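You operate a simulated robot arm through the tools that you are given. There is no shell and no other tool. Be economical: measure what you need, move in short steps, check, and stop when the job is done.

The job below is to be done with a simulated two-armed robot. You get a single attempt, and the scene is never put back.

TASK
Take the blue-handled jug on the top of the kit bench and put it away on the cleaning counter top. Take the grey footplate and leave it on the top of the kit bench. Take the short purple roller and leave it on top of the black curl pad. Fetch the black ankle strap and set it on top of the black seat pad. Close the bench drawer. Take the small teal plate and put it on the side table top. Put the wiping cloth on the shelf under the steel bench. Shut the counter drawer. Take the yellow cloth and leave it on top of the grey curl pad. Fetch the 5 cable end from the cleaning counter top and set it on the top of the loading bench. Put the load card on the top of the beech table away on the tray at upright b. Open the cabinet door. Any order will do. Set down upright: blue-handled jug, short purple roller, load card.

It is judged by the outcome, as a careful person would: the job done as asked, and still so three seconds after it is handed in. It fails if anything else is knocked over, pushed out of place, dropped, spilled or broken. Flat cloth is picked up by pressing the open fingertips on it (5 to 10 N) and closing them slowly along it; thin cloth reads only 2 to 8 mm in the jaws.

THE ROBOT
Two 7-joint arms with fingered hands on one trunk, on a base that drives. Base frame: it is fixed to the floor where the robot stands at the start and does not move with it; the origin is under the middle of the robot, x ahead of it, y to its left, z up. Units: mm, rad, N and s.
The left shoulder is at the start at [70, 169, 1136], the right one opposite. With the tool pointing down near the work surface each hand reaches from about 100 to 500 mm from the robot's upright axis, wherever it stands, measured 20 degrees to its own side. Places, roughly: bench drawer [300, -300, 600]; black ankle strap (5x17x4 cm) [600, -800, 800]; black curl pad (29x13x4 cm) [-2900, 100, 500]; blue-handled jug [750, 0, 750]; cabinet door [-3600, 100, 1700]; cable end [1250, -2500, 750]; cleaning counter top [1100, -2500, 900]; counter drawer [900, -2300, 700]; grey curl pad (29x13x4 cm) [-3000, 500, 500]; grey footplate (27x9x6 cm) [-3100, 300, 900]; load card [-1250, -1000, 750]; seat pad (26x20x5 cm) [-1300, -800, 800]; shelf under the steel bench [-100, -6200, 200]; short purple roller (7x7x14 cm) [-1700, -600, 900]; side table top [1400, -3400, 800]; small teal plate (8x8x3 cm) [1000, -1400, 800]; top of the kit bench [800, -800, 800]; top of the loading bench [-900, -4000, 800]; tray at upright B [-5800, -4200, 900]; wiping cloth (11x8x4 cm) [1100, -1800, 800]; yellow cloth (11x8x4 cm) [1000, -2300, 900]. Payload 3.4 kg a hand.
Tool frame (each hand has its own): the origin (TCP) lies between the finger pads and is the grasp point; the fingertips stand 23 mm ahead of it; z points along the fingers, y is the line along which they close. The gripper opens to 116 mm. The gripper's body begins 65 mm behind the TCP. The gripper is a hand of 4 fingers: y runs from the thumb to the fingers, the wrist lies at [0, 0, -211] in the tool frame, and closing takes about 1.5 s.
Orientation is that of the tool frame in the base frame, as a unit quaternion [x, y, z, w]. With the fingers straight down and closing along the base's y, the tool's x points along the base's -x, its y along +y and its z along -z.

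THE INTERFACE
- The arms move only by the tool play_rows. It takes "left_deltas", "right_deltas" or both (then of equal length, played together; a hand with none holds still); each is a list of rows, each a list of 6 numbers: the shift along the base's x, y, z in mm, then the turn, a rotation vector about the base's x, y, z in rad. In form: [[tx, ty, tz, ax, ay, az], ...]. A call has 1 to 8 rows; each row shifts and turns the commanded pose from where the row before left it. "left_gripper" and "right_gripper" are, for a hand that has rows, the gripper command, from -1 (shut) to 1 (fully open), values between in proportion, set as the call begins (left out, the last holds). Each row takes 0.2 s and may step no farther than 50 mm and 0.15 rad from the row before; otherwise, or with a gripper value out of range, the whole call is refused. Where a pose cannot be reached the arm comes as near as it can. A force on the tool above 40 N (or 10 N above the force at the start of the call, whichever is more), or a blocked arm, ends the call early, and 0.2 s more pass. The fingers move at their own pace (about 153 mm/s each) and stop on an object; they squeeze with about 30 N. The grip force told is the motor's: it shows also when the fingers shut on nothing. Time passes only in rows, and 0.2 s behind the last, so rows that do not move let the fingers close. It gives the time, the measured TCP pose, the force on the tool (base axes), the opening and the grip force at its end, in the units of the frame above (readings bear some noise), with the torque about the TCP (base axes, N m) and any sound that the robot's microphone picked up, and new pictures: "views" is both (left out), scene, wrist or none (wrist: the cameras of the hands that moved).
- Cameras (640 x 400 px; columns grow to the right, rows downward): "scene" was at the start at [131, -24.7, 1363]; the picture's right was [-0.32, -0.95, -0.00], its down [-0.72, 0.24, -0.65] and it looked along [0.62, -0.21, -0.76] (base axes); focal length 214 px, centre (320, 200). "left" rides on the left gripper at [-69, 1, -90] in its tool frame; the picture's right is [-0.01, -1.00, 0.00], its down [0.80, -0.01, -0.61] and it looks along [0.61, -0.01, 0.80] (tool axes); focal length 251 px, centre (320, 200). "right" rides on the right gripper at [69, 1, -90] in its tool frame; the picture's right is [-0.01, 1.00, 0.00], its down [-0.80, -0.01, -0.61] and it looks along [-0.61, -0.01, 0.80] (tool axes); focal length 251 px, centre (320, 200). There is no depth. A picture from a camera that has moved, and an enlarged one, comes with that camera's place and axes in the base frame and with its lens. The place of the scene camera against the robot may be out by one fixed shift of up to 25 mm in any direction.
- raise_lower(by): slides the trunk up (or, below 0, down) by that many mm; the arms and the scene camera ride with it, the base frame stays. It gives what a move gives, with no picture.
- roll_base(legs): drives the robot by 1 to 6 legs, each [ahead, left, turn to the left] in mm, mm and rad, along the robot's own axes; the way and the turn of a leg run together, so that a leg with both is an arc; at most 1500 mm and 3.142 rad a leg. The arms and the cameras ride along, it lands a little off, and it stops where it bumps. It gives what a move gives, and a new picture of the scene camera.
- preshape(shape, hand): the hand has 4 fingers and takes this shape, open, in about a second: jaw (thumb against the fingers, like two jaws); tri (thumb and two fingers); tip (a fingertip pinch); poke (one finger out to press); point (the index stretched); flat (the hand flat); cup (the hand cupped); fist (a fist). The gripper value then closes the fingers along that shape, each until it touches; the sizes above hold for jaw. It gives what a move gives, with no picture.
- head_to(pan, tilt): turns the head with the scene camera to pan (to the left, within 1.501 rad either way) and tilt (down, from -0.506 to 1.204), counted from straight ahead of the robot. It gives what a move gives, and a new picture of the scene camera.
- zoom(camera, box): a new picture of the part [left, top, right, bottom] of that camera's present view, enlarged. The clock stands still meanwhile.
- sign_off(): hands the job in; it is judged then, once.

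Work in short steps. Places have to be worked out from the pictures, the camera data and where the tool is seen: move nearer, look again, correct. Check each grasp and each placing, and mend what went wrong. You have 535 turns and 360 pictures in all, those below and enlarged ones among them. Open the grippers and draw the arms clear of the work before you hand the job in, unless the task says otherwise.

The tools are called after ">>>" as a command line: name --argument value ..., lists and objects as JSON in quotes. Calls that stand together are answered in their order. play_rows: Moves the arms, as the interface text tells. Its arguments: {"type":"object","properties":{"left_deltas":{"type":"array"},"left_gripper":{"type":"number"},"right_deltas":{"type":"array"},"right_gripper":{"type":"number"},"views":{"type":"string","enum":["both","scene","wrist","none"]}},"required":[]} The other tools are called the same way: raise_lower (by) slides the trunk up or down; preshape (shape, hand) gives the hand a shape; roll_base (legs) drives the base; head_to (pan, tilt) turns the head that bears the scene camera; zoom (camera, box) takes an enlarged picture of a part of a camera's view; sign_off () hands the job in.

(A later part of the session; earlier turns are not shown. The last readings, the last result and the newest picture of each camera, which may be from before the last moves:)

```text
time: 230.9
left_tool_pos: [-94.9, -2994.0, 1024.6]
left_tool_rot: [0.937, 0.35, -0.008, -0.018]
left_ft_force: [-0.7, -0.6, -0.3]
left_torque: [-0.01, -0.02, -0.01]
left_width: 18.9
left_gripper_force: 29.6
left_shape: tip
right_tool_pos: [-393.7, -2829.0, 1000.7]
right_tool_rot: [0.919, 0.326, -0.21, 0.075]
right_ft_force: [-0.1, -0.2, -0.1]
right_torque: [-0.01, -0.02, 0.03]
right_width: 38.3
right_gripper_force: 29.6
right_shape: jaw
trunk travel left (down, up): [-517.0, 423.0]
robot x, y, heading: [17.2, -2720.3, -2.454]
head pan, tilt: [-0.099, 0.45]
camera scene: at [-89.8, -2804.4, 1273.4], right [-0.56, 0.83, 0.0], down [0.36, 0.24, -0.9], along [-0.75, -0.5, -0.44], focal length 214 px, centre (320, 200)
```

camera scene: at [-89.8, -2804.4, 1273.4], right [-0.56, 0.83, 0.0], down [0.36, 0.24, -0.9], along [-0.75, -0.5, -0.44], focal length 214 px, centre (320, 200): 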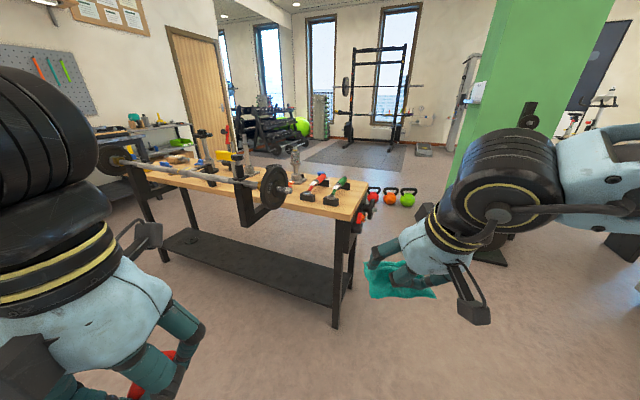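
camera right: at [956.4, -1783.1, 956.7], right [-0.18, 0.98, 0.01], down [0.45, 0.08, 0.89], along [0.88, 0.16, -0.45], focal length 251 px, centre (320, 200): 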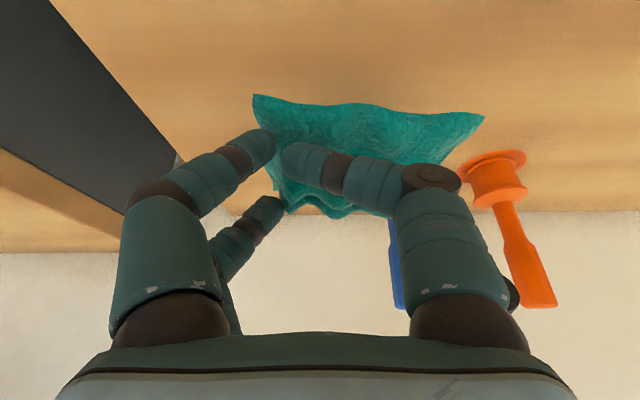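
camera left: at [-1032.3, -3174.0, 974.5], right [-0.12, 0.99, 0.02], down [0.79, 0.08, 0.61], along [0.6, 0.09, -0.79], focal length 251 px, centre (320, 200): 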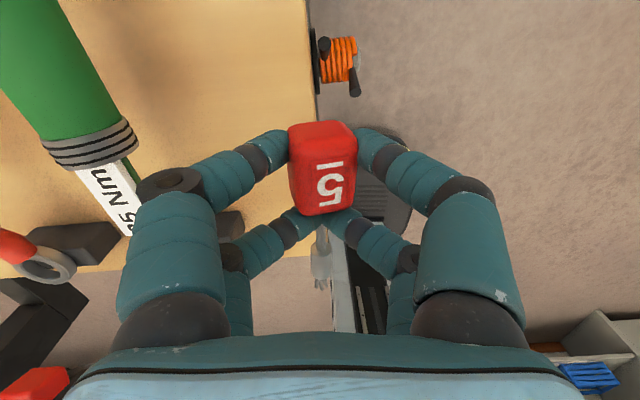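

Barbell and plates are all in place. I turn to face the bench end, keeping clear, and strafe right.

>>> roll_base --legs '[[0, 0, 1.054], [-280, 0, 0], [0, -1020, 0]]'

>>> head_to --pan 0.2 --tilt 0.7

```text
time: 240.4
left_tool_pos: [-848.1, -2861.1, 1025.9]
left_tool_rot: [0.628, 0.778, -0.016, -0.012]
left_ft_force: [0.6, 0.4, -0.3]
left_torque: [0.01, 0.0, -0.02]
left_width: 18.9
left_gripper_force: 29.8
left_shape: tip
right_tool_pos: [-1137.0, -3043.3, 1000.4]
right_tool_rot: [0.625, 0.748, -0.143, 0.171]
right_ft_force: [-0.5, 0.0, -0.5]
right_torque: [0.0, -0.01, 0.0]
right_width: 38.4
right_gripper_force: 30.4
right_shape: jaw
trunk travel left (down, up): [-517.0, 423.0]
robot x, y, heading: [-1032.7, -2629.9, -1.385]
head pan, tilt: [-0.099, 0.45]
camera scene: at [-1007.4, -2771.3, 1273.4], right [-1.0, -0.09, 0.0], down [-0.04, 0.43, -0.9], along [0.08, -0.9, -0.44], focal length 214 px, centre (320, 200)
```

scene: 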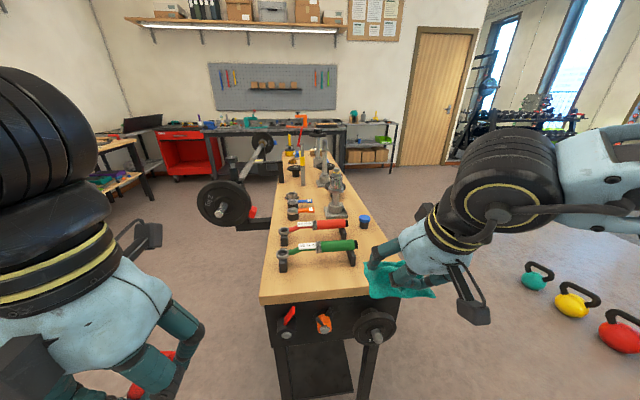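

```text
time: 241.2
left_tool_pos: [-846.5, -2859.8, 1025.6]
left_tool_rot: [0.628, 0.778, -0.015, -0.011]
left_ft_force: [0.2, 0.2, -0.7]
left_torque: [0.01, -0.04, 0.02]
left_width: 19.1
left_gripper_force: 30.5
left_shape: tip
right_tool_pos: [-1136.2, -3044.9, 999.9]
right_tool_rot: [0.625, 0.748, -0.142, 0.171]
right_ft_force: [0.0, -0.1, -0.6]
right_torque: [0.04, 0.03, 0.02]
right_width: 38.4
right_gripper_force: 29.7
right_shape: jaw
trunk travel left (down, up): [-517.0, 423.0]
robot x, y, heading: [-1033.8, -2634.1, -1.385]
head pan, tilt: [0.201, 0.7]
camera scene: at [-983.2, -2758.4, 1251.3], right [-0.93, -0.38, 0.0], down [-0.24, 0.6, -0.77], along [0.29, -0.71, -0.64], focal length 214 px, centre (320, 200)
```

scene: 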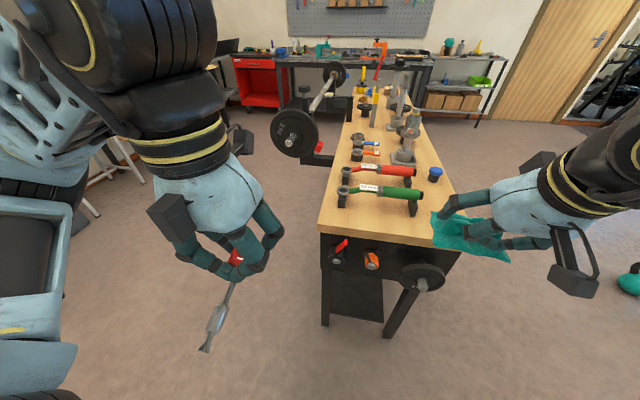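

From here the end strip before the green wrench is free and near. I drive in a bit and turn the left hand 90° so the wire lies along the strip.

>>> roll_base --legs '[[0, -120, 0], [100, 0, 0]]'

>>> play_rows --left_deltas '[[0, 0, 0, 0, 0, 0.145], [0, 0, 0, 0, 0, 0.145], [0, 0, 0, 0, 0, 0.145], [0, 0, 0, 0, 0, 0.145], [0, 0, 0, 0, 0, 0.145], [0, 0, 0, 0, 0, 0.145], [0, 0, 0, 0, 0, 0.145], [0, 0, 0, 0, 0, 0.145]]' --views "none"

>>> play_rows --left_deltas '[[0, 0, 0, 0, 0, 0.145], [0, 0, 0, 0, 0, 0.145], [0, 0, 0, 0, 0, 0.12]]' --views "both"

```text
time: 243.2
left_tool_pos: [-948.1, -2981.5, 1024.2]
left_tool_rot: [0.627, 0.779, -0.016, -0.012]
left_ft_force: [0.5, 1.0, -0.9]
left_torque: [0.01, 0.01, 0.0]
left_width: 18.8
left_gripper_force: 30.3
left_shape: tip
right_tool_pos: [-1237.4, -3163.2, 999.8]
right_tool_rot: [0.625, 0.748, -0.141, 0.171]
right_ft_force: [-0.3, -0.8, -0.9]
right_torque: [0.0, 0.01, -0.02]
right_width: 38.3
right_gripper_force: 29.6
right_shape: jaw
trunk travel left (down, up): [-517.0, 423.0]
robot x, y, heading: [-1134.1, -2752.4, -1.381]
head pan, tilt: [0.201, 0.7]
camera scene: at [-1084.0, -2879.3, 1251.2], right [-0.93, -0.38, 0.0], down [-0.24, 0.6, -0.76], along [0.29, -0.71, -0.64], focal length 214 px, centre (320, 200)
```

scene: 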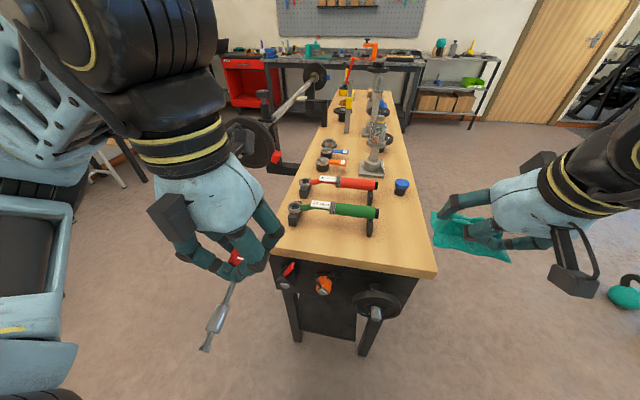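

```text
time: 245.0
left_tool_pos: [-948.8, -2981.4, 1025.3]
left_tool_rot: [0.098, 0.995, -0.02, -0.001]
left_ft_force: [-0.6, 0.5, -0.2]
left_torque: [-0.02, 0.01, -0.06]
left_width: 18.8
left_gripper_force: 30.2
left_shape: tip
right_tool_pos: [-1235.9, -3163.1, 1001.0]
right_tool_rot: [0.626, 0.748, -0.142, 0.171]
right_ft_force: [0.3, -0.8, -0.3]
right_torque: [0.0, -0.01, 0.0]
right_width: 38.3
right_gripper_force: 30.1
right_shape: jaw
trunk travel left (down, up): [-517.0, 423.0]
robot x, y, heading: [-1132.7, -2753.7, -1.383]
head pan, tilt: [0.201, 0.7]
```

```text
time: 245.8
left_tool_pos: [-948.1, -2980.3, 1024.0]
left_tool_rot: [-0.107, 0.994, -0.019, 0.003]
left_ft_force: [0.3, 0.3, -0.2]
left_torque: [-0.03, -0.02, 0.02]
left_width: 18.9
left_gripper_force: 30.3
left_shape: tip
right_tool_pos: [-1238.3, -3164.0, 1000.7]
right_tool_rot: [0.625, 0.748, -0.142, 0.171]
right_ft_force: [-0.5, 0.2, -0.6]
right_torque: [0.02, -0.01, 0.0]
right_width: 38.2
right_gripper_force: 30.2
right_shape: jaw
trunk travel left (down, up): [-517.0, 423.0]
robot x, y, heading: [-1135.7, -2747.9, -1.387]
head pan, tilt: [0.201, 0.7]
camera scene: at [-1084.0, -2878.9, 1251.2], right [-0.93, -0.38, 0.0], down [-0.24, 0.6, -0.76], along [0.29, -0.71, -0.64], focal length 214 px, centre (320, 200)
camera left: at [-882.7, -2962.0, 1115.1], right [0.22, -0.97, 0.04], down [-0.78, -0.15, 0.61], along [-0.58, -0.16, -0.8], focal length 251 px, centre (320, 200)
```

scene: 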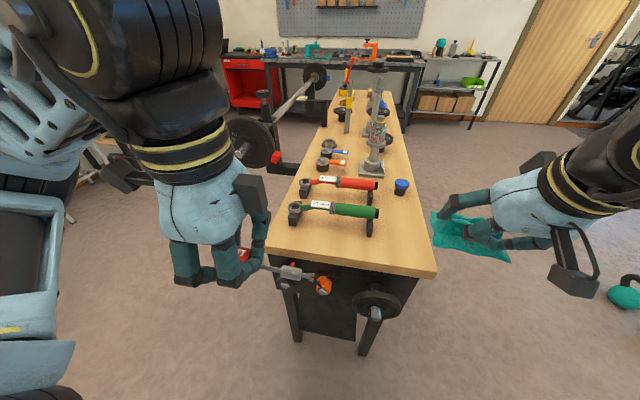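
left: 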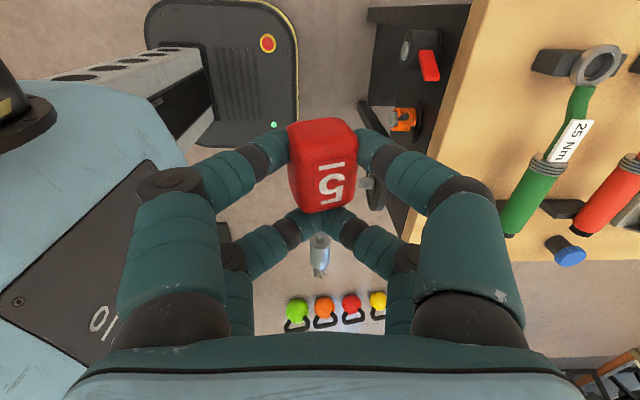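

The wire now points along the strip. I move the head over (-975, -3197).

>>> play_rows --left_deltas '[[-8, -44, -10, 0, 0, 0], [-8, -44, -15, 0, 0, 0], [-8, -44, -15, 0, 0, 0], [-8, -43, -15, 0, 0, 0], [-7, -42, -15, 0, 0, 0], [0, 0, -35, 0, 0, 0]]' --views "both"

```text
time: 247.2
left_tool_pos: [-986.7, -3198.5, 919.3]
left_tool_rot: [-0.106, 0.994, -0.019, 0.003]
left_ft_force: [-0.7, 0.4, -0.4]
left_torque: [-0.01, 0.03, 0.02]
left_width: 18.9
left_gripper_force: 29.9
left_shape: tip
right_tool_pos: [-1236.4, -3164.9, 1000.9]
right_tool_rot: [0.625, 0.748, -0.143, 0.171]
right_ft_force: [0.1, -0.9, -0.3]
right_torque: [-0.02, 0.04, 0.0]
right_width: 38.5
right_gripper_force: 30.0
right_shape: jaw
trunk travel left (down, up): [-517.0, 423.0]
robot x, y, heading: [-1132.0, -2752.2, -1.384]
head pan, tilt: [0.201, 0.7]
camera scene: at [-1082.9, -2879.0, 1251.2], right [-0.93, -0.38, 0.0], down [-0.24, 0.6, -0.76], along [0.29, -0.71, -0.64], focal length 214 px, centre (320, 200)
camera left: at [-921.0, -3178.9, 1010.0], right [0.22, -0.97, 0.04], down [-0.78, -0.15, 0.61], along [-0.58, -0.16, -0.79], focal length 251 px, centre (320, 200)
```

scene: 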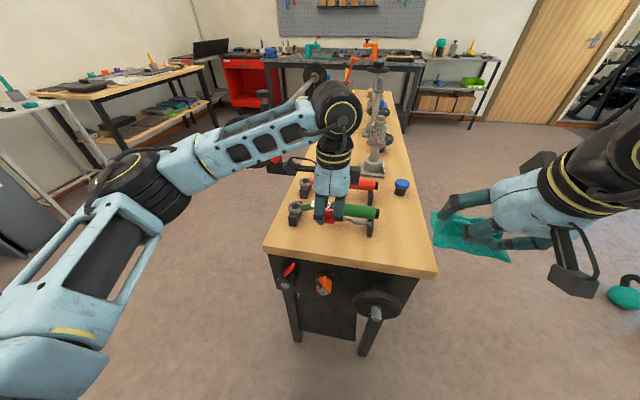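
left: 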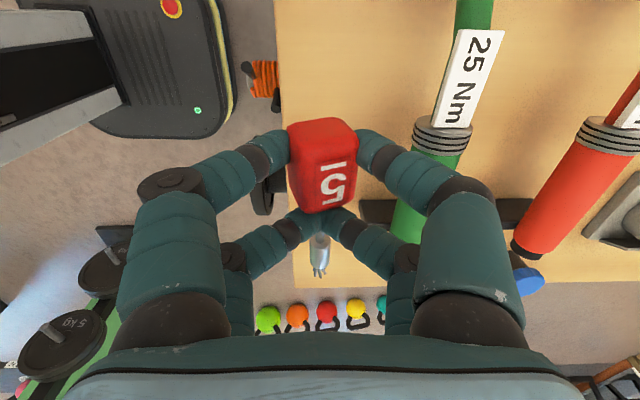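

Strip here runs from y -3166 to about -3255. I shift 10 mm in and lower with force watch.

>>> play_rows --left_deltas '[[-2, -9, -25, 0, 0, 0], [0, 0, -30, 0, 0, 0], [0, 0, -15, 0, 0, 0], [0, 0, -8, 0, 0, 0], [0, 0, -7, 0, 0, 0]]' --views "wrist"

```text
time: 248.4
left_tool_pos: [-990.7, -3207.2, 835.0]
left_tool_rot: [-0.106, 0.994, -0.019, 0.003]
left_ft_force: [-0.4, 0.5, -1.2]
left_torque: [-0.01, -0.01, 0.0]
left_width: 18.9
left_gripper_force: 30.2
left_shape: tip
right_tool_pos: [-1237.7, -3164.4, 1000.8]
right_tool_rot: [0.626, 0.748, -0.142, 0.171]
right_ft_force: [0.3, 0.8, -0.6]
right_torque: [0.02, 0.02, 0.01]
right_width: 38.5
right_gripper_force: 30.0
right_shape: jaw
trunk travel left (down, up): [-517.0, 423.0]
robot x, y, heading: [-1133.2, -2748.3, -1.382]
head pan, tilt: [0.201, 0.7]
camera left: at [-924.2, -3188.3, 924.5], right [0.22, -0.97, 0.04], down [-0.78, -0.15, 0.61], along [-0.58, -0.16, -0.8], focal length 251 px, centre (320, 200)
```

left: 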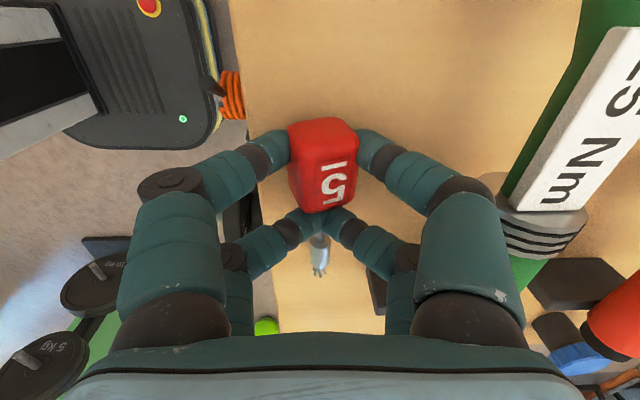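

>>> play_rows --left_deltas '[[0, 0, -6, 0, 0, 0], [0, 0, -6, 0, 0, 0], [0, 0, -5, 0, 0, 0], [0, 0, -5, 0, 0, 0], [0, 0, -5, 0, 0, 0], [0, 0, -5, 0, 0, 0], [0, 0, -5, 0, 0, 0]]' --views "wrist"

```text
time: 249.0
left_tool_pos: [-989.7, -3206.5, 831.3]
left_tool_rot: [-0.106, 0.994, -0.025, -0.001]
left_ft_force: [2.6, 6.3, 26.2]
left_torque: [0.0, 0.18, -0.02]
left_width: 19.7
left_gripper_force: 29.4
left_shape: tip
right_tool_pos: [-1237.6, -3161.8, 1001.8]
right_tool_rot: [0.625, 0.748, -0.142, 0.172]
right_ft_force: [0.4, -0.1, -0.2]
right_torque: [0.0, 0.03, 0.02]
right_width: 38.2
right_gripper_force: 30.1
right_shape: jaw
trunk travel left (down, up): [-517.0, 423.0]
robot x, y, heading: [-1132.3, -2749.2, -1.383]
head pan, tilt: [0.201, 0.7]
stopped in row 2 (left hand): the force on the tool passed its limit (the readings are from after the stop); the commanded pose is now the measured one
camera left: at [-923.8, -3186.6, 921.6], right [0.22, -0.97, 0.05], down [-0.78, -0.14, 0.61], along [-0.59, -0.17, -0.79], focal length 251 px, centre (320, 200)
```

left: 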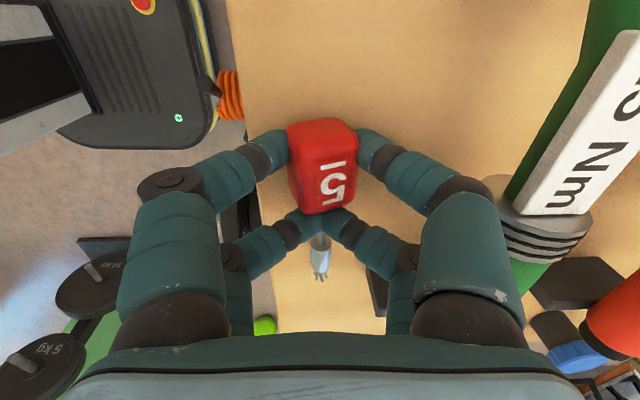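

Contact at z 831. I ease 2 mm, open modestly, and lift.

>>> play_rows --left_deltas '[[0, 0, 2, 0, 0, 0], [0, 0, 0, 0, 0, 0], [0, 0, 0, 0, 0, 0]]' --left_gripper -0.2 --views "none"

>>> play_rows --left_deltas '[[0, 0, 20, 0, 0, 0], [0, 0, 35, 0, 0, 0], [0, 0, 45, 0, 0, 0], [0, 0, 45, 0, 0, 0]]' --views "both"

```text
time: 249.8
left_tool_pos: [-989.6, -3208.1, 830.6]
left_tool_rot: [-0.107, 0.994, -0.023, 0.002]
left_ft_force: [0.2, -0.2, -0.4]
left_torque: [0.0, 0.01, -0.02]
left_width: 45.8
left_gripper_force: 0.0
left_shape: tip
right_tool_pos: [-1237.1, -3163.7, 1001.1]
right_tool_rot: [0.625, 0.748, -0.142, 0.171]
right_ft_force: [-0.4, -0.1, 0.2]
right_torque: [-0.02, 0.03, 0.02]
right_width: 38.4
right_gripper_force: 29.8
right_shape: jaw
trunk travel left (down, up): [-517.0, 423.0]
robot x, y, heading: [-1131.0, -2749.7, -1.386]
head pan, tilt: [0.201, 0.7]
```

```text
time: 250.8
left_tool_pos: [-989.3, -3208.5, 975.2]
left_tool_rot: [-0.107, 0.994, -0.023, 0.002]
left_ft_force: [0.1, -0.2, -0.5]
left_torque: [0.01, -0.01, -0.03]
left_width: 46.3
left_gripper_force: 0.0
left_shape: tip
right_tool_pos: [-1238.2, -3163.5, 1000.4]
right_tool_rot: [0.625, 0.748, -0.142, 0.171]
right_ft_force: [-0.4, 0.5, -0.1]
right_torque: [-0.01, -0.04, 0.05]
right_width: 38.5
right_gripper_force: 30.0
right_shape: jaw
trunk travel left (down, up): [-517.0, 423.0]
robot x, y, heading: [-1130.2, -2751.2, -1.387]
head pan, tilt: [0.201, 0.7]
camera scene: at [-1084.6, -2878.5, 1251.3], right [-0.93, -0.38, 0.0], down [-0.24, 0.6, -0.77], along [0.29, -0.71, -0.64], focal length 214 px, centre (320, 200)
camera left: at [-923.7, -3189.1, 1065.0], right [0.22, -0.97, 0.05], down [-0.78, -0.15, 0.61], along [-0.59, -0.17, -0.79], focal length 251 px, centre (320, 200)
```

scene: 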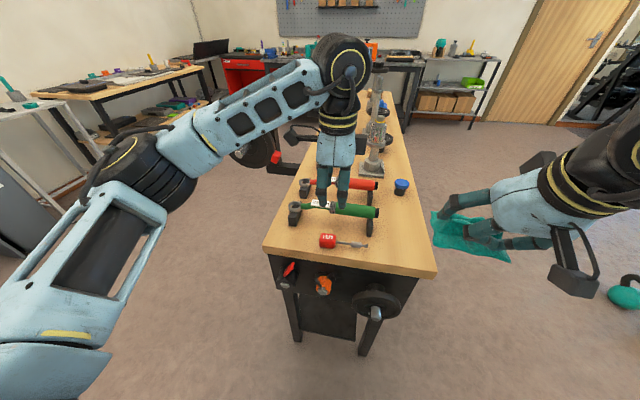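
left: 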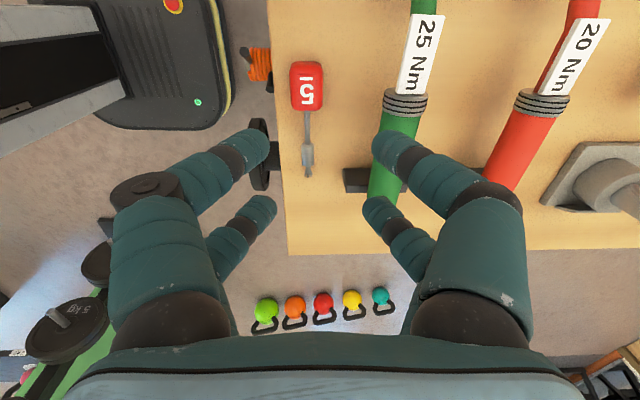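

The cable end rests well. I retract the left hand and drive round the bench's east side toward the steel bench.

>>> play_rows --left_deltas '[[-5, 40, 20, 0, 0, -0.14], [-5, 45, 10, 0, 0, -0.14], [-5, 45, 0, 0, 0, -0.14], [-5, 45, 0, 0, 0, -0.14], [-5, 45, 0, 0, 0, -0.14], [0, 0, 0, 0, 0, -0.14], [0, 0, 0, 0, 0, -0.14], [0, 0, 0, 0, 0, -0.14]]' --views "none"

>>> roll_base --legs '[[-350, 0, 0], [0, 1150, 0], [0, 0, -0.15], [1500, 0, 0]]'

>>> head_to --pan 0.0 --tilt 0.4

```text
time: 252.6
left_tool_pos: [-1015.1, -2988.9, 1004.6]
left_tool_rot: [0.438, 0.898, -0.019, -0.012]
left_ft_force: [0.6, 0.5, -0.6]
left_torque: [-0.02, 0.0, -0.01]
left_width: 46.1
left_gripper_force: 0.0
left_shape: tip
right_tool_pos: [-1237.6, -3164.7, 1000.7]
right_tool_rot: [0.626, 0.748, -0.142, 0.171]
right_ft_force: [-0.2, 0.1, -0.1]
right_torque: [-0.01, 0.0, 0.01]
right_width: 38.4
right_gripper_force: 29.4
right_shape: jaw
trunk travel left (down, up): [-517.0, 423.0]
robot x, y, heading: [-1132.4, -2751.6, -1.389]
head pan, tilt: [0.201, 0.7]
```

```text
time: 268.0
left_tool_pos: [99.4, -3944.0, 1005.8]
left_tool_rot: [0.494, 0.869, -0.019, -0.013]
left_ft_force: [-0.5, 0.8, 0.1]
left_torque: [0.0, 0.0, 0.0]
left_width: 46.2
left_gripper_force: 0.1
left_shape: tip
right_tool_pos: [-143.5, -4090.2, 1000.5]
right_tool_rot: [0.671, 0.707, -0.153, 0.162]
right_ft_force: [-0.4, 0.1, 0.1]
right_torque: [0.03, 0.05, 0.03]
right_width: 38.4
right_gripper_force: 29.9
right_shape: jaw
trunk travel left (down, up): [-517.0, 423.0]
robot x, y, heading: [9.2, -3691.2, -1.516]
head pan, tilt: [0.201, 0.7]
camera scene: at [44.1, -3824.6, 1251.2], right [-0.97, -0.26, 0.0], down [-0.17, 0.62, -0.76], along [0.2, -0.74, -0.64], focal length 214 px, centre (320, 200)
```

scene: 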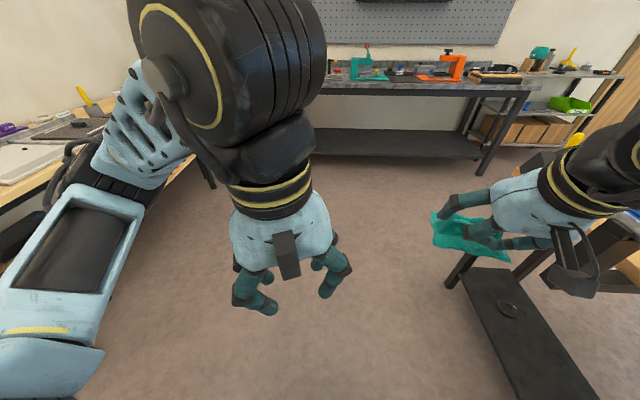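

```text
time: 268.8
left_tool_pos: [98.6, -3943.3, 1005.6]
left_tool_rot: [0.495, 0.869, -0.019, -0.013]
left_ft_force: [0.3, -0.5, 0.2]
left_torque: [0.0, 0.03, -0.02]
left_width: 46.3
left_gripper_force: 0.1
left_shape: tip
right_tool_pos: [-143.9, -4089.7, 1000.8]
right_tool_rot: [0.672, 0.707, -0.153, 0.162]
right_ft_force: [0.7, 0.2, -0.4]
right_torque: [-0.02, 0.01, 0.01]
right_width: 38.3
right_gripper_force: 30.0
right_shape: jaw
trunk travel left (down, up): [-517.0, 423.0]
robot x, y, heading: [12.4, -3690.3, -1.511]
head pan, tilt: [0.0, 0.4]
camera scene: at [27.8, -3834.8, 1278.0], right [-1.0, -0.06, 0.0], down [-0.02, 0.39, -0.92], along [0.05, -0.92, -0.39], focal length 214 px, centre (320, 200)
```

scene: 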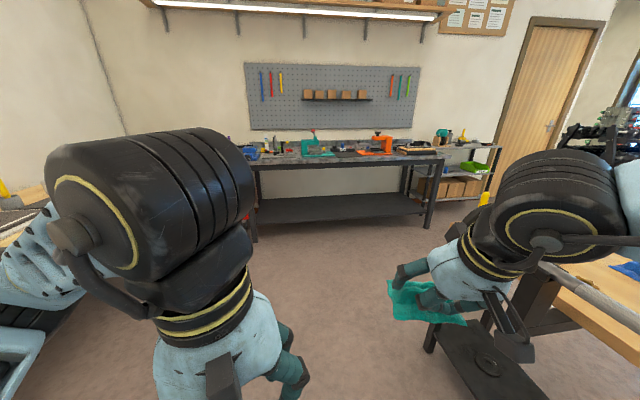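

The steel bench's low shelf is ahead, its front edge near y -5850. I drive on.

>>> roll_base --legs '[[1350, 0, 0.05]]'

>>> head_to --pan -0.1 --tilt 0.7

```text
time: 275.6
left_tool_pos: [225.2, -5289.0, 1006.0]
left_tool_rot: [0.472, 0.881, -0.019, -0.013]
left_ft_force: [-0.2, -0.1, 0.8]
left_torque: [0.04, 0.01, 0.05]
left_width: 46.1
left_gripper_force: 0.0
left_shape: tip
right_tool_pos: [-12.1, -5446.9, 1000.7]
right_tool_rot: [0.654, 0.723, -0.148, 0.166]
right_ft_force: [-0.3, 0.2, -0.3]
right_torque: [0.03, -0.02, 0.04]
right_width: 38.5
right_gripper_force: 30.0
right_shape: jaw
trunk travel left (down, up): [-517.0, 423.0]
robot x, y, heading: [123.3, -5042.5, -1.465]
head pan, tilt: [0.0, 0.4]
camera scene: at [147.7, -5184.5, 1278.1], right [-0.99, -0.11, 0.0], down [-0.04, 0.39, -0.92], along [0.1, -0.92, -0.39], focal length 214 px, centre (320, 200)
```

scene: 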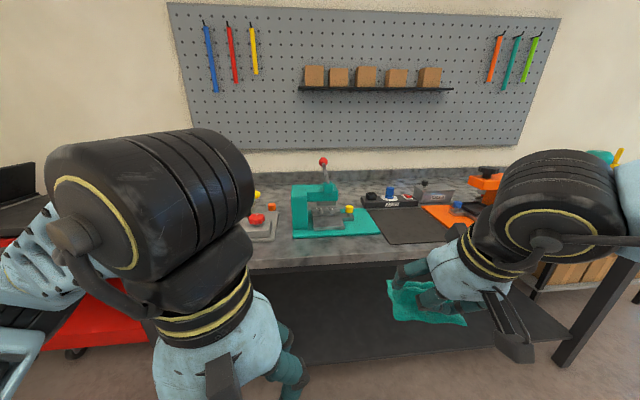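

```text
time: 276.4
left_tool_pos: [224.5, -5288.2, 1005.7]
left_tool_rot: [0.472, 0.881, -0.019, -0.012]
left_ft_force: [-0.3, -0.4, 0.4]
left_torque: [-0.04, 0.01, 0.0]
left_width: 46.1
left_gripper_force: 0.0
left_shape: tip
right_tool_pos: [-10.8, -5445.3, 1001.2]
right_tool_rot: [0.653, 0.724, -0.148, 0.165]
right_ft_force: [0.5, -0.1, -0.6]
right_torque: [-0.01, -0.02, 0.0]
right_width: 38.5
right_gripper_force: 29.9
right_shape: jaw
trunk travel left (down, up): [-517.0, 423.0]
robot x, y, heading: [126.1, -5041.5, -1.463]
head pan, tilt: [-0.099, 0.7]
camera scene: at [138.4, -5177.2, 1251.3], right [-1.0, -0.01, 0.0], down [-0.01, 0.64, -0.77], along [0.01, -0.77, -0.64], focal length 214 px, centre (320, 200)
```

scene: 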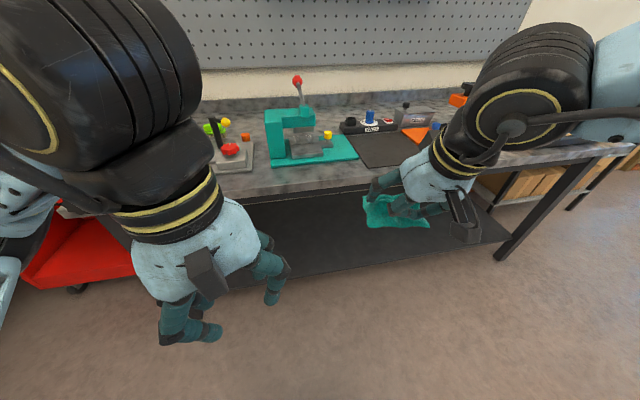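

The shelf is empty; its front edge lies near y -5890, set back under the bench top (edge near -5700). I lower the trunk fully here, clear of the bench.

>>> raise_lower --by -400

>>> raise_lower --by -110

>>> play_rows --right_deltas '[[0, 0, -30, -0.147, -0.016, 0], [0, 0, -30, -0.147, -0.016, 0], [0, 0, -30, -0.147, -0.016, 0], [0, 0, -30, 0, 0, 0], [0, 0, -30, 0, 0, 0]]' --views "both"

```text
time: 280.2
left_tool_pos: [223.8, -5288.7, 605.3]
left_tool_rot: [0.471, 0.882, -0.019, -0.012]
left_ft_force: [-0.5, 0.3, 0.3]
left_torque: [-0.03, -0.02, -0.03]
left_width: 46.0
left_gripper_force: 0.1
left_shape: tip
right_tool_pos: [-11.2, -5445.9, 600.9]
right_tool_rot: [0.654, 0.724, -0.148, 0.165]
right_ft_force: [0.1, 0.4, -1.0]
right_torque: [-0.02, -0.01, 0.0]
right_width: 38.4
right_gripper_force: 30.5
right_shape: jaw
trunk travel left (down, up): [-117.0, 823.0]
robot x, y, heading: [122.2, -5041.8, -1.459]
head pan, tilt: [-0.099, 0.7]
```

```text
time: 281.6
left_tool_pos: [223.0, -5288.8, 496.1]
left_tool_rot: [0.472, 0.881, -0.019, -0.012]
left_ft_force: [-0.4, 0.0, -0.5]
left_torque: [0.0, -0.02, -0.01]
left_width: 46.1
left_gripper_force: 0.1
left_shape: tip
right_tool_pos: [-10.9, -5445.8, 491.3]
right_tool_rot: [0.653, 0.723, -0.149, 0.166]
right_ft_force: [-0.7, 0.0, -0.7]
right_torque: [0.0, 0.01, -0.04]
right_width: 38.5
right_gripper_force: 29.7
right_shape: jaw
trunk travel left (down, up): [-7.0, 933.0]
robot x, y, heading: [123.1, -5042.3, -1.462]
head pan, tilt: [-0.099, 0.7]
```

```text
time: 282.8
left_tool_pos: [224.9, -5288.8, 495.2]
left_tool_rot: [0.472, 0.881, -0.019, -0.012]
left_ft_force: [-0.9, 0.4, 0.3]
left_torque: [-0.02, -0.02, 0.02]
left_width: 46.3
left_gripper_force: 0.1
left_shape: tip
right_tool_pos: [-37.6, -5499.5, 483.2]
right_tool_rot: [0.604, 0.67, -0.287, 0.322]
right_ft_force: [-0.4, 0.8, -0.9]
right_torque: [0.05, 0.01, -0.01]
right_width: 38.3
right_gripper_force: 29.8
right_shape: jaw
right hand out of reach, approached as far as the arm can: row 2, 3, 4, 5
trunk travel left (down, up): [-7.0, 933.0]
robot x, y, heading: [123.9, -5043.3, -1.465]
head pan, tilt: [-0.099, 0.7]
camera scene: at [138.5, -5177.1, 741.3], right [-1.0, -0.01, 0.0], down [-0.01, 0.64, -0.76], along [0.01, -0.76, -0.64], focal length 214 px, centre (320, 200)
camera right: at [-48.2, -5387.9, 488.2], right [1.0, 0.1, 0.01], down [-0.01, -0.03, 1.0], along [0.1, -0.99, -0.03], focal length 251 px, centre (320, 200)
```

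scene: 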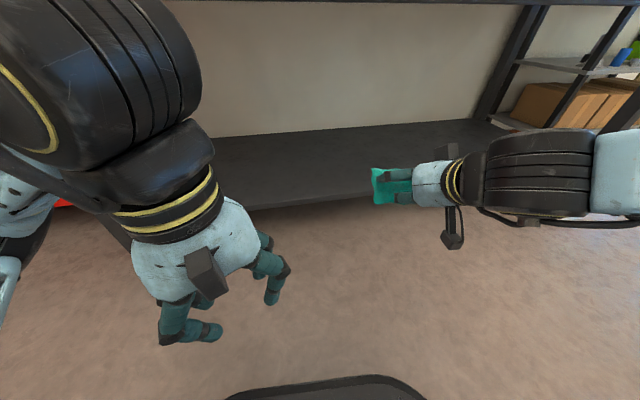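
right: 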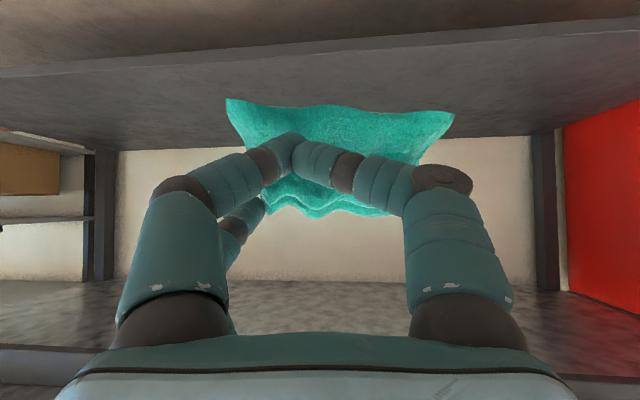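

The forward tilt will not go low, so I return to a steeper hand angle and lower the hand, still before the bench.

>>> play_rows --right_deltas '[[0, 10, 0, 0.147, 0.016, 0], [0, 10, 0, 0.147, 0.016, 0], [0, 10, 0, 0.147, 0.016, 0], [0, 10, -30, 0, 0, 0], [0, 10, -40, 0, 0, 0], [0, 0, -40, 0, 0, 0], [0, 0, -40, 0, 0, 0]]' --views "none"

```text
time: 284.4
left_tool_pos: [224.9, -5290.0, 495.2]
left_tool_rot: [0.471, 0.882, -0.02, -0.012]
left_ft_force: [0.0, 0.1, 0.2]
left_torque: [-0.05, -0.03, -0.01]
left_width: 46.1
left_gripper_force: 0.0
left_shape: tip
right_tool_pos: [-37.7, -5455.5, 334.8]
right_tool_rot: [0.654, 0.723, -0.148, 0.165]
right_ft_force: [-0.1, -0.1, -1.0]
right_torque: [0.0, 0.01, -0.03]
right_width: 38.3
right_gripper_force: 30.1
right_shape: jaw
right hand out of reach, approached as far as the arm can: row 7
trunk travel left (down, up): [-7.0, 933.0]
robot x, y, heading: [123.8, -5044.4, -1.46]
head pan, tilt: [-0.099, 0.7]
```

I set the right hand upright and lower it further, pull the left hand in, and drive up to the shelf.

>>> play_rows --right_deltas '[[0, 0, 0, 0.14, 0.016, 0], [0, 0, -20, 0.14, 0.016, 0], [0, 0, -20, 0, 0, 0]]' --left_deltas '[[-5, 30, 0, 0, 0, 0], [-5, 30, 0, 0, 0, 0], [0, 20, 0, 0, 0, 0]]' --views "none"

>>> roll_base --legs '[[330, 0, 0]]'

>>> play_rows --right_deltas '[[0, 0, 0, 0, 0, 0]]' --views "wrist"

```text
time: 285.2
left_tool_pos: [213.8, -5208.8, 494.8]
left_tool_rot: [0.471, 0.882, -0.02, -0.012]
left_ft_force: [2.6, -8.7, 0.5]
left_torque: [0.29, -0.02, -0.39]
left_width: 45.9
left_gripper_force: 0.0
left_shape: tip
right_tool_pos: [-36.8, -5456.5, 296.0]
right_tool_rot: [0.668, 0.739, -0.056, 0.061]
right_ft_force: [-1.0, 0.6, -0.9]
right_torque: [-0.01, 0.02, 0.0]
right_width: 38.3
right_gripper_force: 29.8
right_shape: jaw
trunk travel left (down, up): [-7.0, 933.0]
robot x, y, heading: [126.6, -5039.2, -1.46]
head pan, tilt: [-0.099, 0.7]
```

```text
time: 287.4
left_tool_pos: [249.5, -5535.8, 493.6]
left_tool_rot: [0.471, 0.882, -0.019, -0.012]
left_ft_force: [3.6, -7.5, 0.2]
left_torque: [0.23, 0.1, -0.4]
left_width: 46.0
left_gripper_force: 0.0
left_shape: tip
right_tool_pos: [-2.1, -5783.1, 295.2]
right_tool_rot: [0.669, 0.739, -0.056, 0.061]
right_ft_force: [0.6, 0.2, -0.9]
right_torque: [0.02, -0.01, 0.02]
right_width: 38.2
right_gripper_force: 29.9
right_shape: jaw
trunk travel left (down, up): [-7.0, 933.0]
robot x, y, heading: [160.4, -5368.1, -1.462]
head pan, tilt: [-0.099, 0.7]
camera scene: at [173.8, -5504.7, 741.2], right [-1.0, -0.01, 0.0], down [-0.01, 0.64, -0.76], along [0.01, -0.76, -0.64], focal length 214 px, centre (320, 200)
```

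scene: 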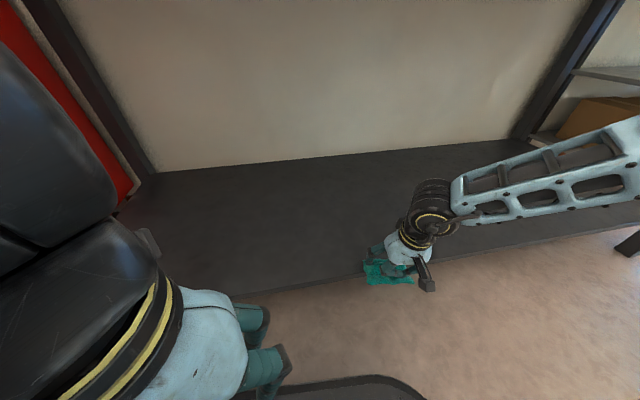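

```text
time: 287.8
left_tool_pos: [249.6, -5537.1, 495.2]
left_tool_rot: [0.472, 0.881, -0.02, -0.012]
left_ft_force: [2.2, -5.3, 1.1]
left_torque: [0.18, 0.01, -0.28]
left_width: 46.1
left_gripper_force: 0.0
left_shape: tip
right_tool_pos: [-1.8, -5784.0, 296.2]
right_tool_rot: [0.668, 0.74, -0.055, 0.061]
right_ft_force: [0.4, -0.1, -0.5]
right_torque: [0.0, 0.02, 0.0]
right_width: 38.1
right_gripper_force: 30.0
right_shape: jaw
trunk travel left (down, up): [-7.0, 933.0]
robot x, y, heading: [161.6, -5371.5, -1.466]
head pan, tilt: [-0.099, 0.7]
camera right: at [-8.9, -5701.5, 373.3], right [1.0, 0.09, 0.0], down [0.06, -0.68, 0.73], along [0.07, -0.73, -0.68], focal length 251 px, centre (320, 200)
```

right: 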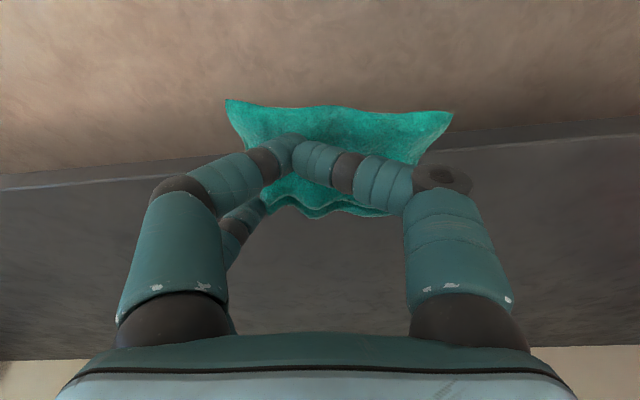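

Two wrist views give the shelf at z about 190-200 with its edge near y -5840. I reach the cloth in over the shelf and ease the left hand off the body.

>>> play_rows --right_deltas '[[5, -48, 0, 0, 0, 0], [5, -48, 0, 0, 0, 0], [5, -48, -5, 0, 0, 0]]' --left_deltas '[[3, -15, 0, 0, 0, 0], [0, 0, 0, 0, 0, 0], [0, 0, 0, 0, 0, 0]]' --views "both"

```text
time: 288.6
left_tool_pos: [253.2, -5552.5, 494.9]
left_tool_rot: [0.472, 0.881, -0.02, -0.012]
left_ft_force: [0.5, -0.5, 0.3]
left_torque: [0.0, -0.01, -0.03]
left_width: 45.9
left_gripper_force: 0.1
left_shape: tip
right_tool_pos: [13.2, -5929.3, 291.5]
right_tool_rot: [0.668, 0.739, -0.057, 0.062]
right_ft_force: [-0.8, -0.2, -0.5]
right_torque: [0.0, 0.03, -0.02]
right_width: 38.1
right_gripper_force: 29.9
right_shape: jaw
trunk travel left (down, up): [-7.0, 933.0]
robot x, y, heading: [158.5, -5367.8, -1.466]
head pan, tilt: [-0.099, 0.7]
camera scene: at [173.8, -5504.7, 741.3], right [-1.0, -0.01, 0.0], down [-0.01, 0.64, -0.76], along [0.01, -0.76, -0.64], focal length 214 px, centre (320, 200)
camera right: at [6.6, -5846.9, 369.2], right [1.0, 0.09, 0.0], down [0.06, -0.68, 0.73], along [0.07, -0.73, -0.68], focal length 251 px, centre (320, 200)
camera left: at [294.4, -5606.4, 584.9], right [-0.83, -0.56, 0.05], down [-0.42, 0.67, 0.61], along [-0.37, 0.48, -0.79], focal length 251 px, centre (320, 200)
```

scene: 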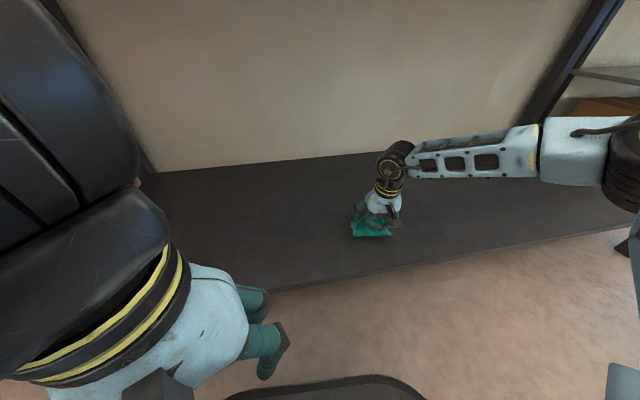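
right: 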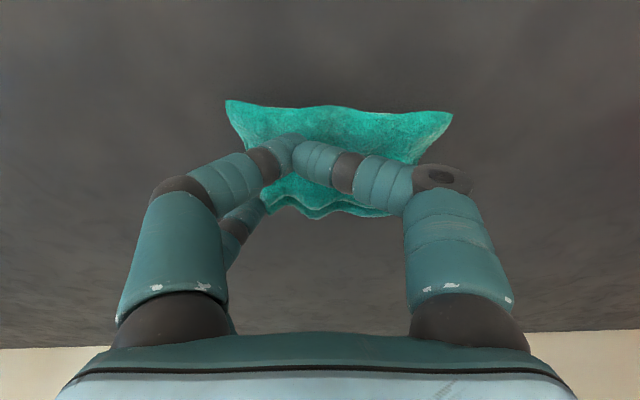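
left: 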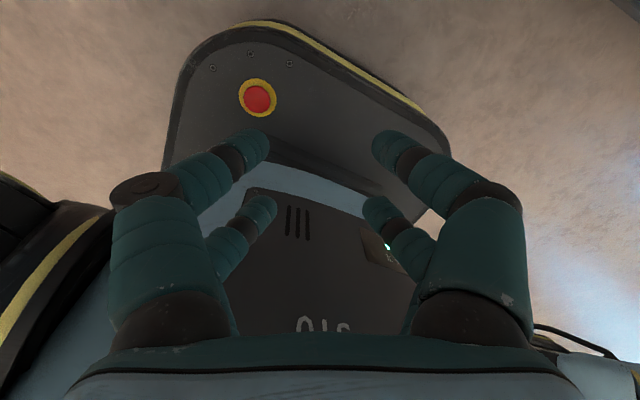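

Cloth is over the shelf. I lower it with force watch.

>>> play_rows --right_deltas '[[0, 0, -15, 0, 0, 0], [0, 0, -15, 0, 0, 0], [0, 0, -10, 0, 0, 0], [0, 0, -8, 0, 0, 0], [0, 0, -8, 0, 0, 0], [0, 0, -8, 0, 0, 0], [0, 0, -8, 0, 0, 0]]' --views "wrist"

```text
time: 289.5
left_tool_pos: [253.0, -5549.5, 497.0]
left_tool_rot: [0.473, 0.881, -0.022, -0.011]
left_ft_force: [1.4, 0.0, 0.4]
left_torque: [-0.07, -0.02, 0.0]
left_width: 46.3
left_gripper_force: 0.0
left_shape: tip
right_tool_pos: [15.4, -5929.0, 258.2]
right_tool_rot: [0.668, 0.739, -0.06, 0.069]
right_ft_force: [-1.6, 9.3, 28.0]
right_torque: [-0.6, -0.05, -0.05]
right_width: 37.7
right_gripper_force: 30.1
right_shape: jaw
trunk travel left (down, up): [-7.0, 933.0]
robot x, y, heading: [162.2, -5369.6, -1.468]
head pan, tilt: [-0.099, 0.7]
stopped in row 4 (right hand): the force on the tool passed its limit (the readings are from after the stop); the commanded pose is now the measured one
camera right: at [8.0, -5846.8, 334.5], right [1.0, 0.09, 0.0], down [0.06, -0.67, 0.74], along [0.07, -0.74, -0.67], focal length 251 px, centre (320, 200)
```

right: 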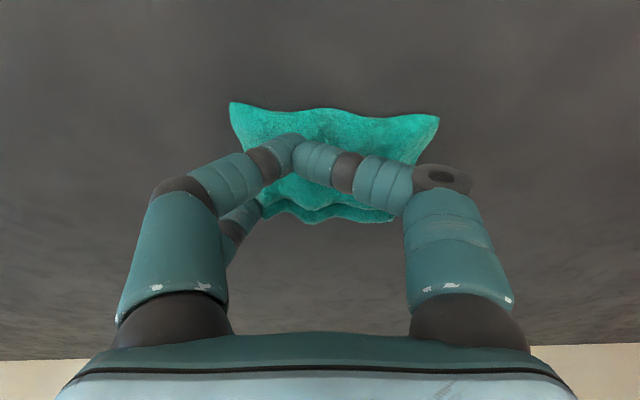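

Contact at z 258. I open and lift off.

>>> play_rows --right_deltas '[[0, 0, 3, 0, 0, 0], [0, 0, 0, 0, 0, 0], [0, 0, 0, 0, 0, 0], [0, 0, 0, 0, 0, 0]]' --right_gripper 1 --views "none"

>>> play_rows --right_deltas '[[0, 0, 15, 0, 0, 0], [0, 0, 30, 0, 0, 0], [0, 0, 30, 0, 0, 0]]' --views "both"

```text
time: 290.5
left_tool_pos: [253.0, -5550.5, 494.9]
left_tool_rot: [0.472, 0.881, -0.019, -0.012]
left_ft_force: [-0.2, 0.2, -0.4]
left_torque: [-0.04, 0.01, 0.02]
left_width: 46.2
left_gripper_force: 0.1
left_shape: tip
right_tool_pos: [14.1, -5929.0, 255.6]
right_tool_rot: [0.668, 0.739, -0.057, 0.065]
right_ft_force: [0.4, -0.1, -0.6]
right_torque: [0.0, 0.01, -0.02]
right_width: 116.0
right_gripper_force: 0.0
right_shape: jaw
trunk travel left (down, up): [-7.0, 933.0]
robot x, y, heading: [158.7, -5369.3, -1.466]
head pan, tilt: [-0.099, 0.7]
```

```text
time: 291.3
left_tool_pos: [253.3, -5550.8, 494.7]
left_tool_rot: [0.473, 0.881, -0.019, -0.012]
left_ft_force: [-0.5, -0.5, 0.0]
left_torque: [-0.01, -0.01, 0.0]
left_width: 46.0
left_gripper_force: 0.0
left_shape: tip
right_tool_pos: [14.2, -5929.5, 331.5]
right_tool_rot: [0.668, 0.739, -0.057, 0.064]
right_ft_force: [0.0, -0.7, -0.3]
right_torque: [-0.01, 0.01, -0.01]
right_width: 116.1
right_gripper_force: 0.0
right_shape: jaw
trunk travel left (down, up): [-7.0, 933.0]
robot x, y, heading: [163.5, -5370.7, -1.459]
head pan, tilt: [-0.099, 0.7]
camera scene: at [173.8, -5504.5, 741.2], right [-1.0, -0.01, 0.0], down [-0.01, 0.64, -0.76], along [0.01, -0.76, -0.64], focal length 214 px, centre (320, 200)
camera right: at [7.2, -5846.7, 407.5], right [1.0, 0.09, 0.0], down [0.06, -0.68, 0.73], along [0.07, -0.73, -0.68], focal length 251 px, centre (320, 200)
```

scene: 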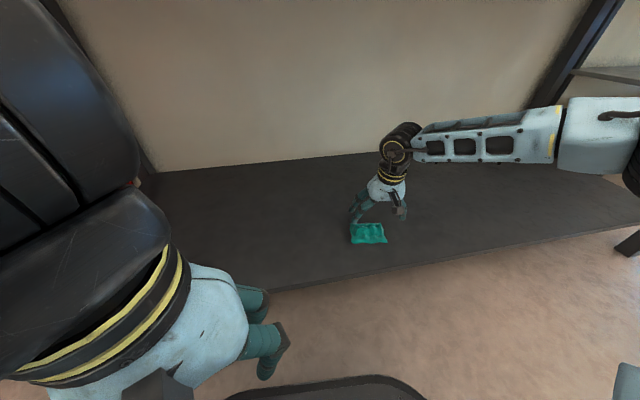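
right: 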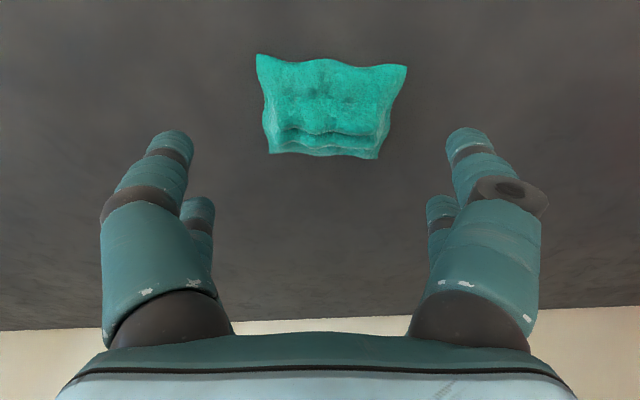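

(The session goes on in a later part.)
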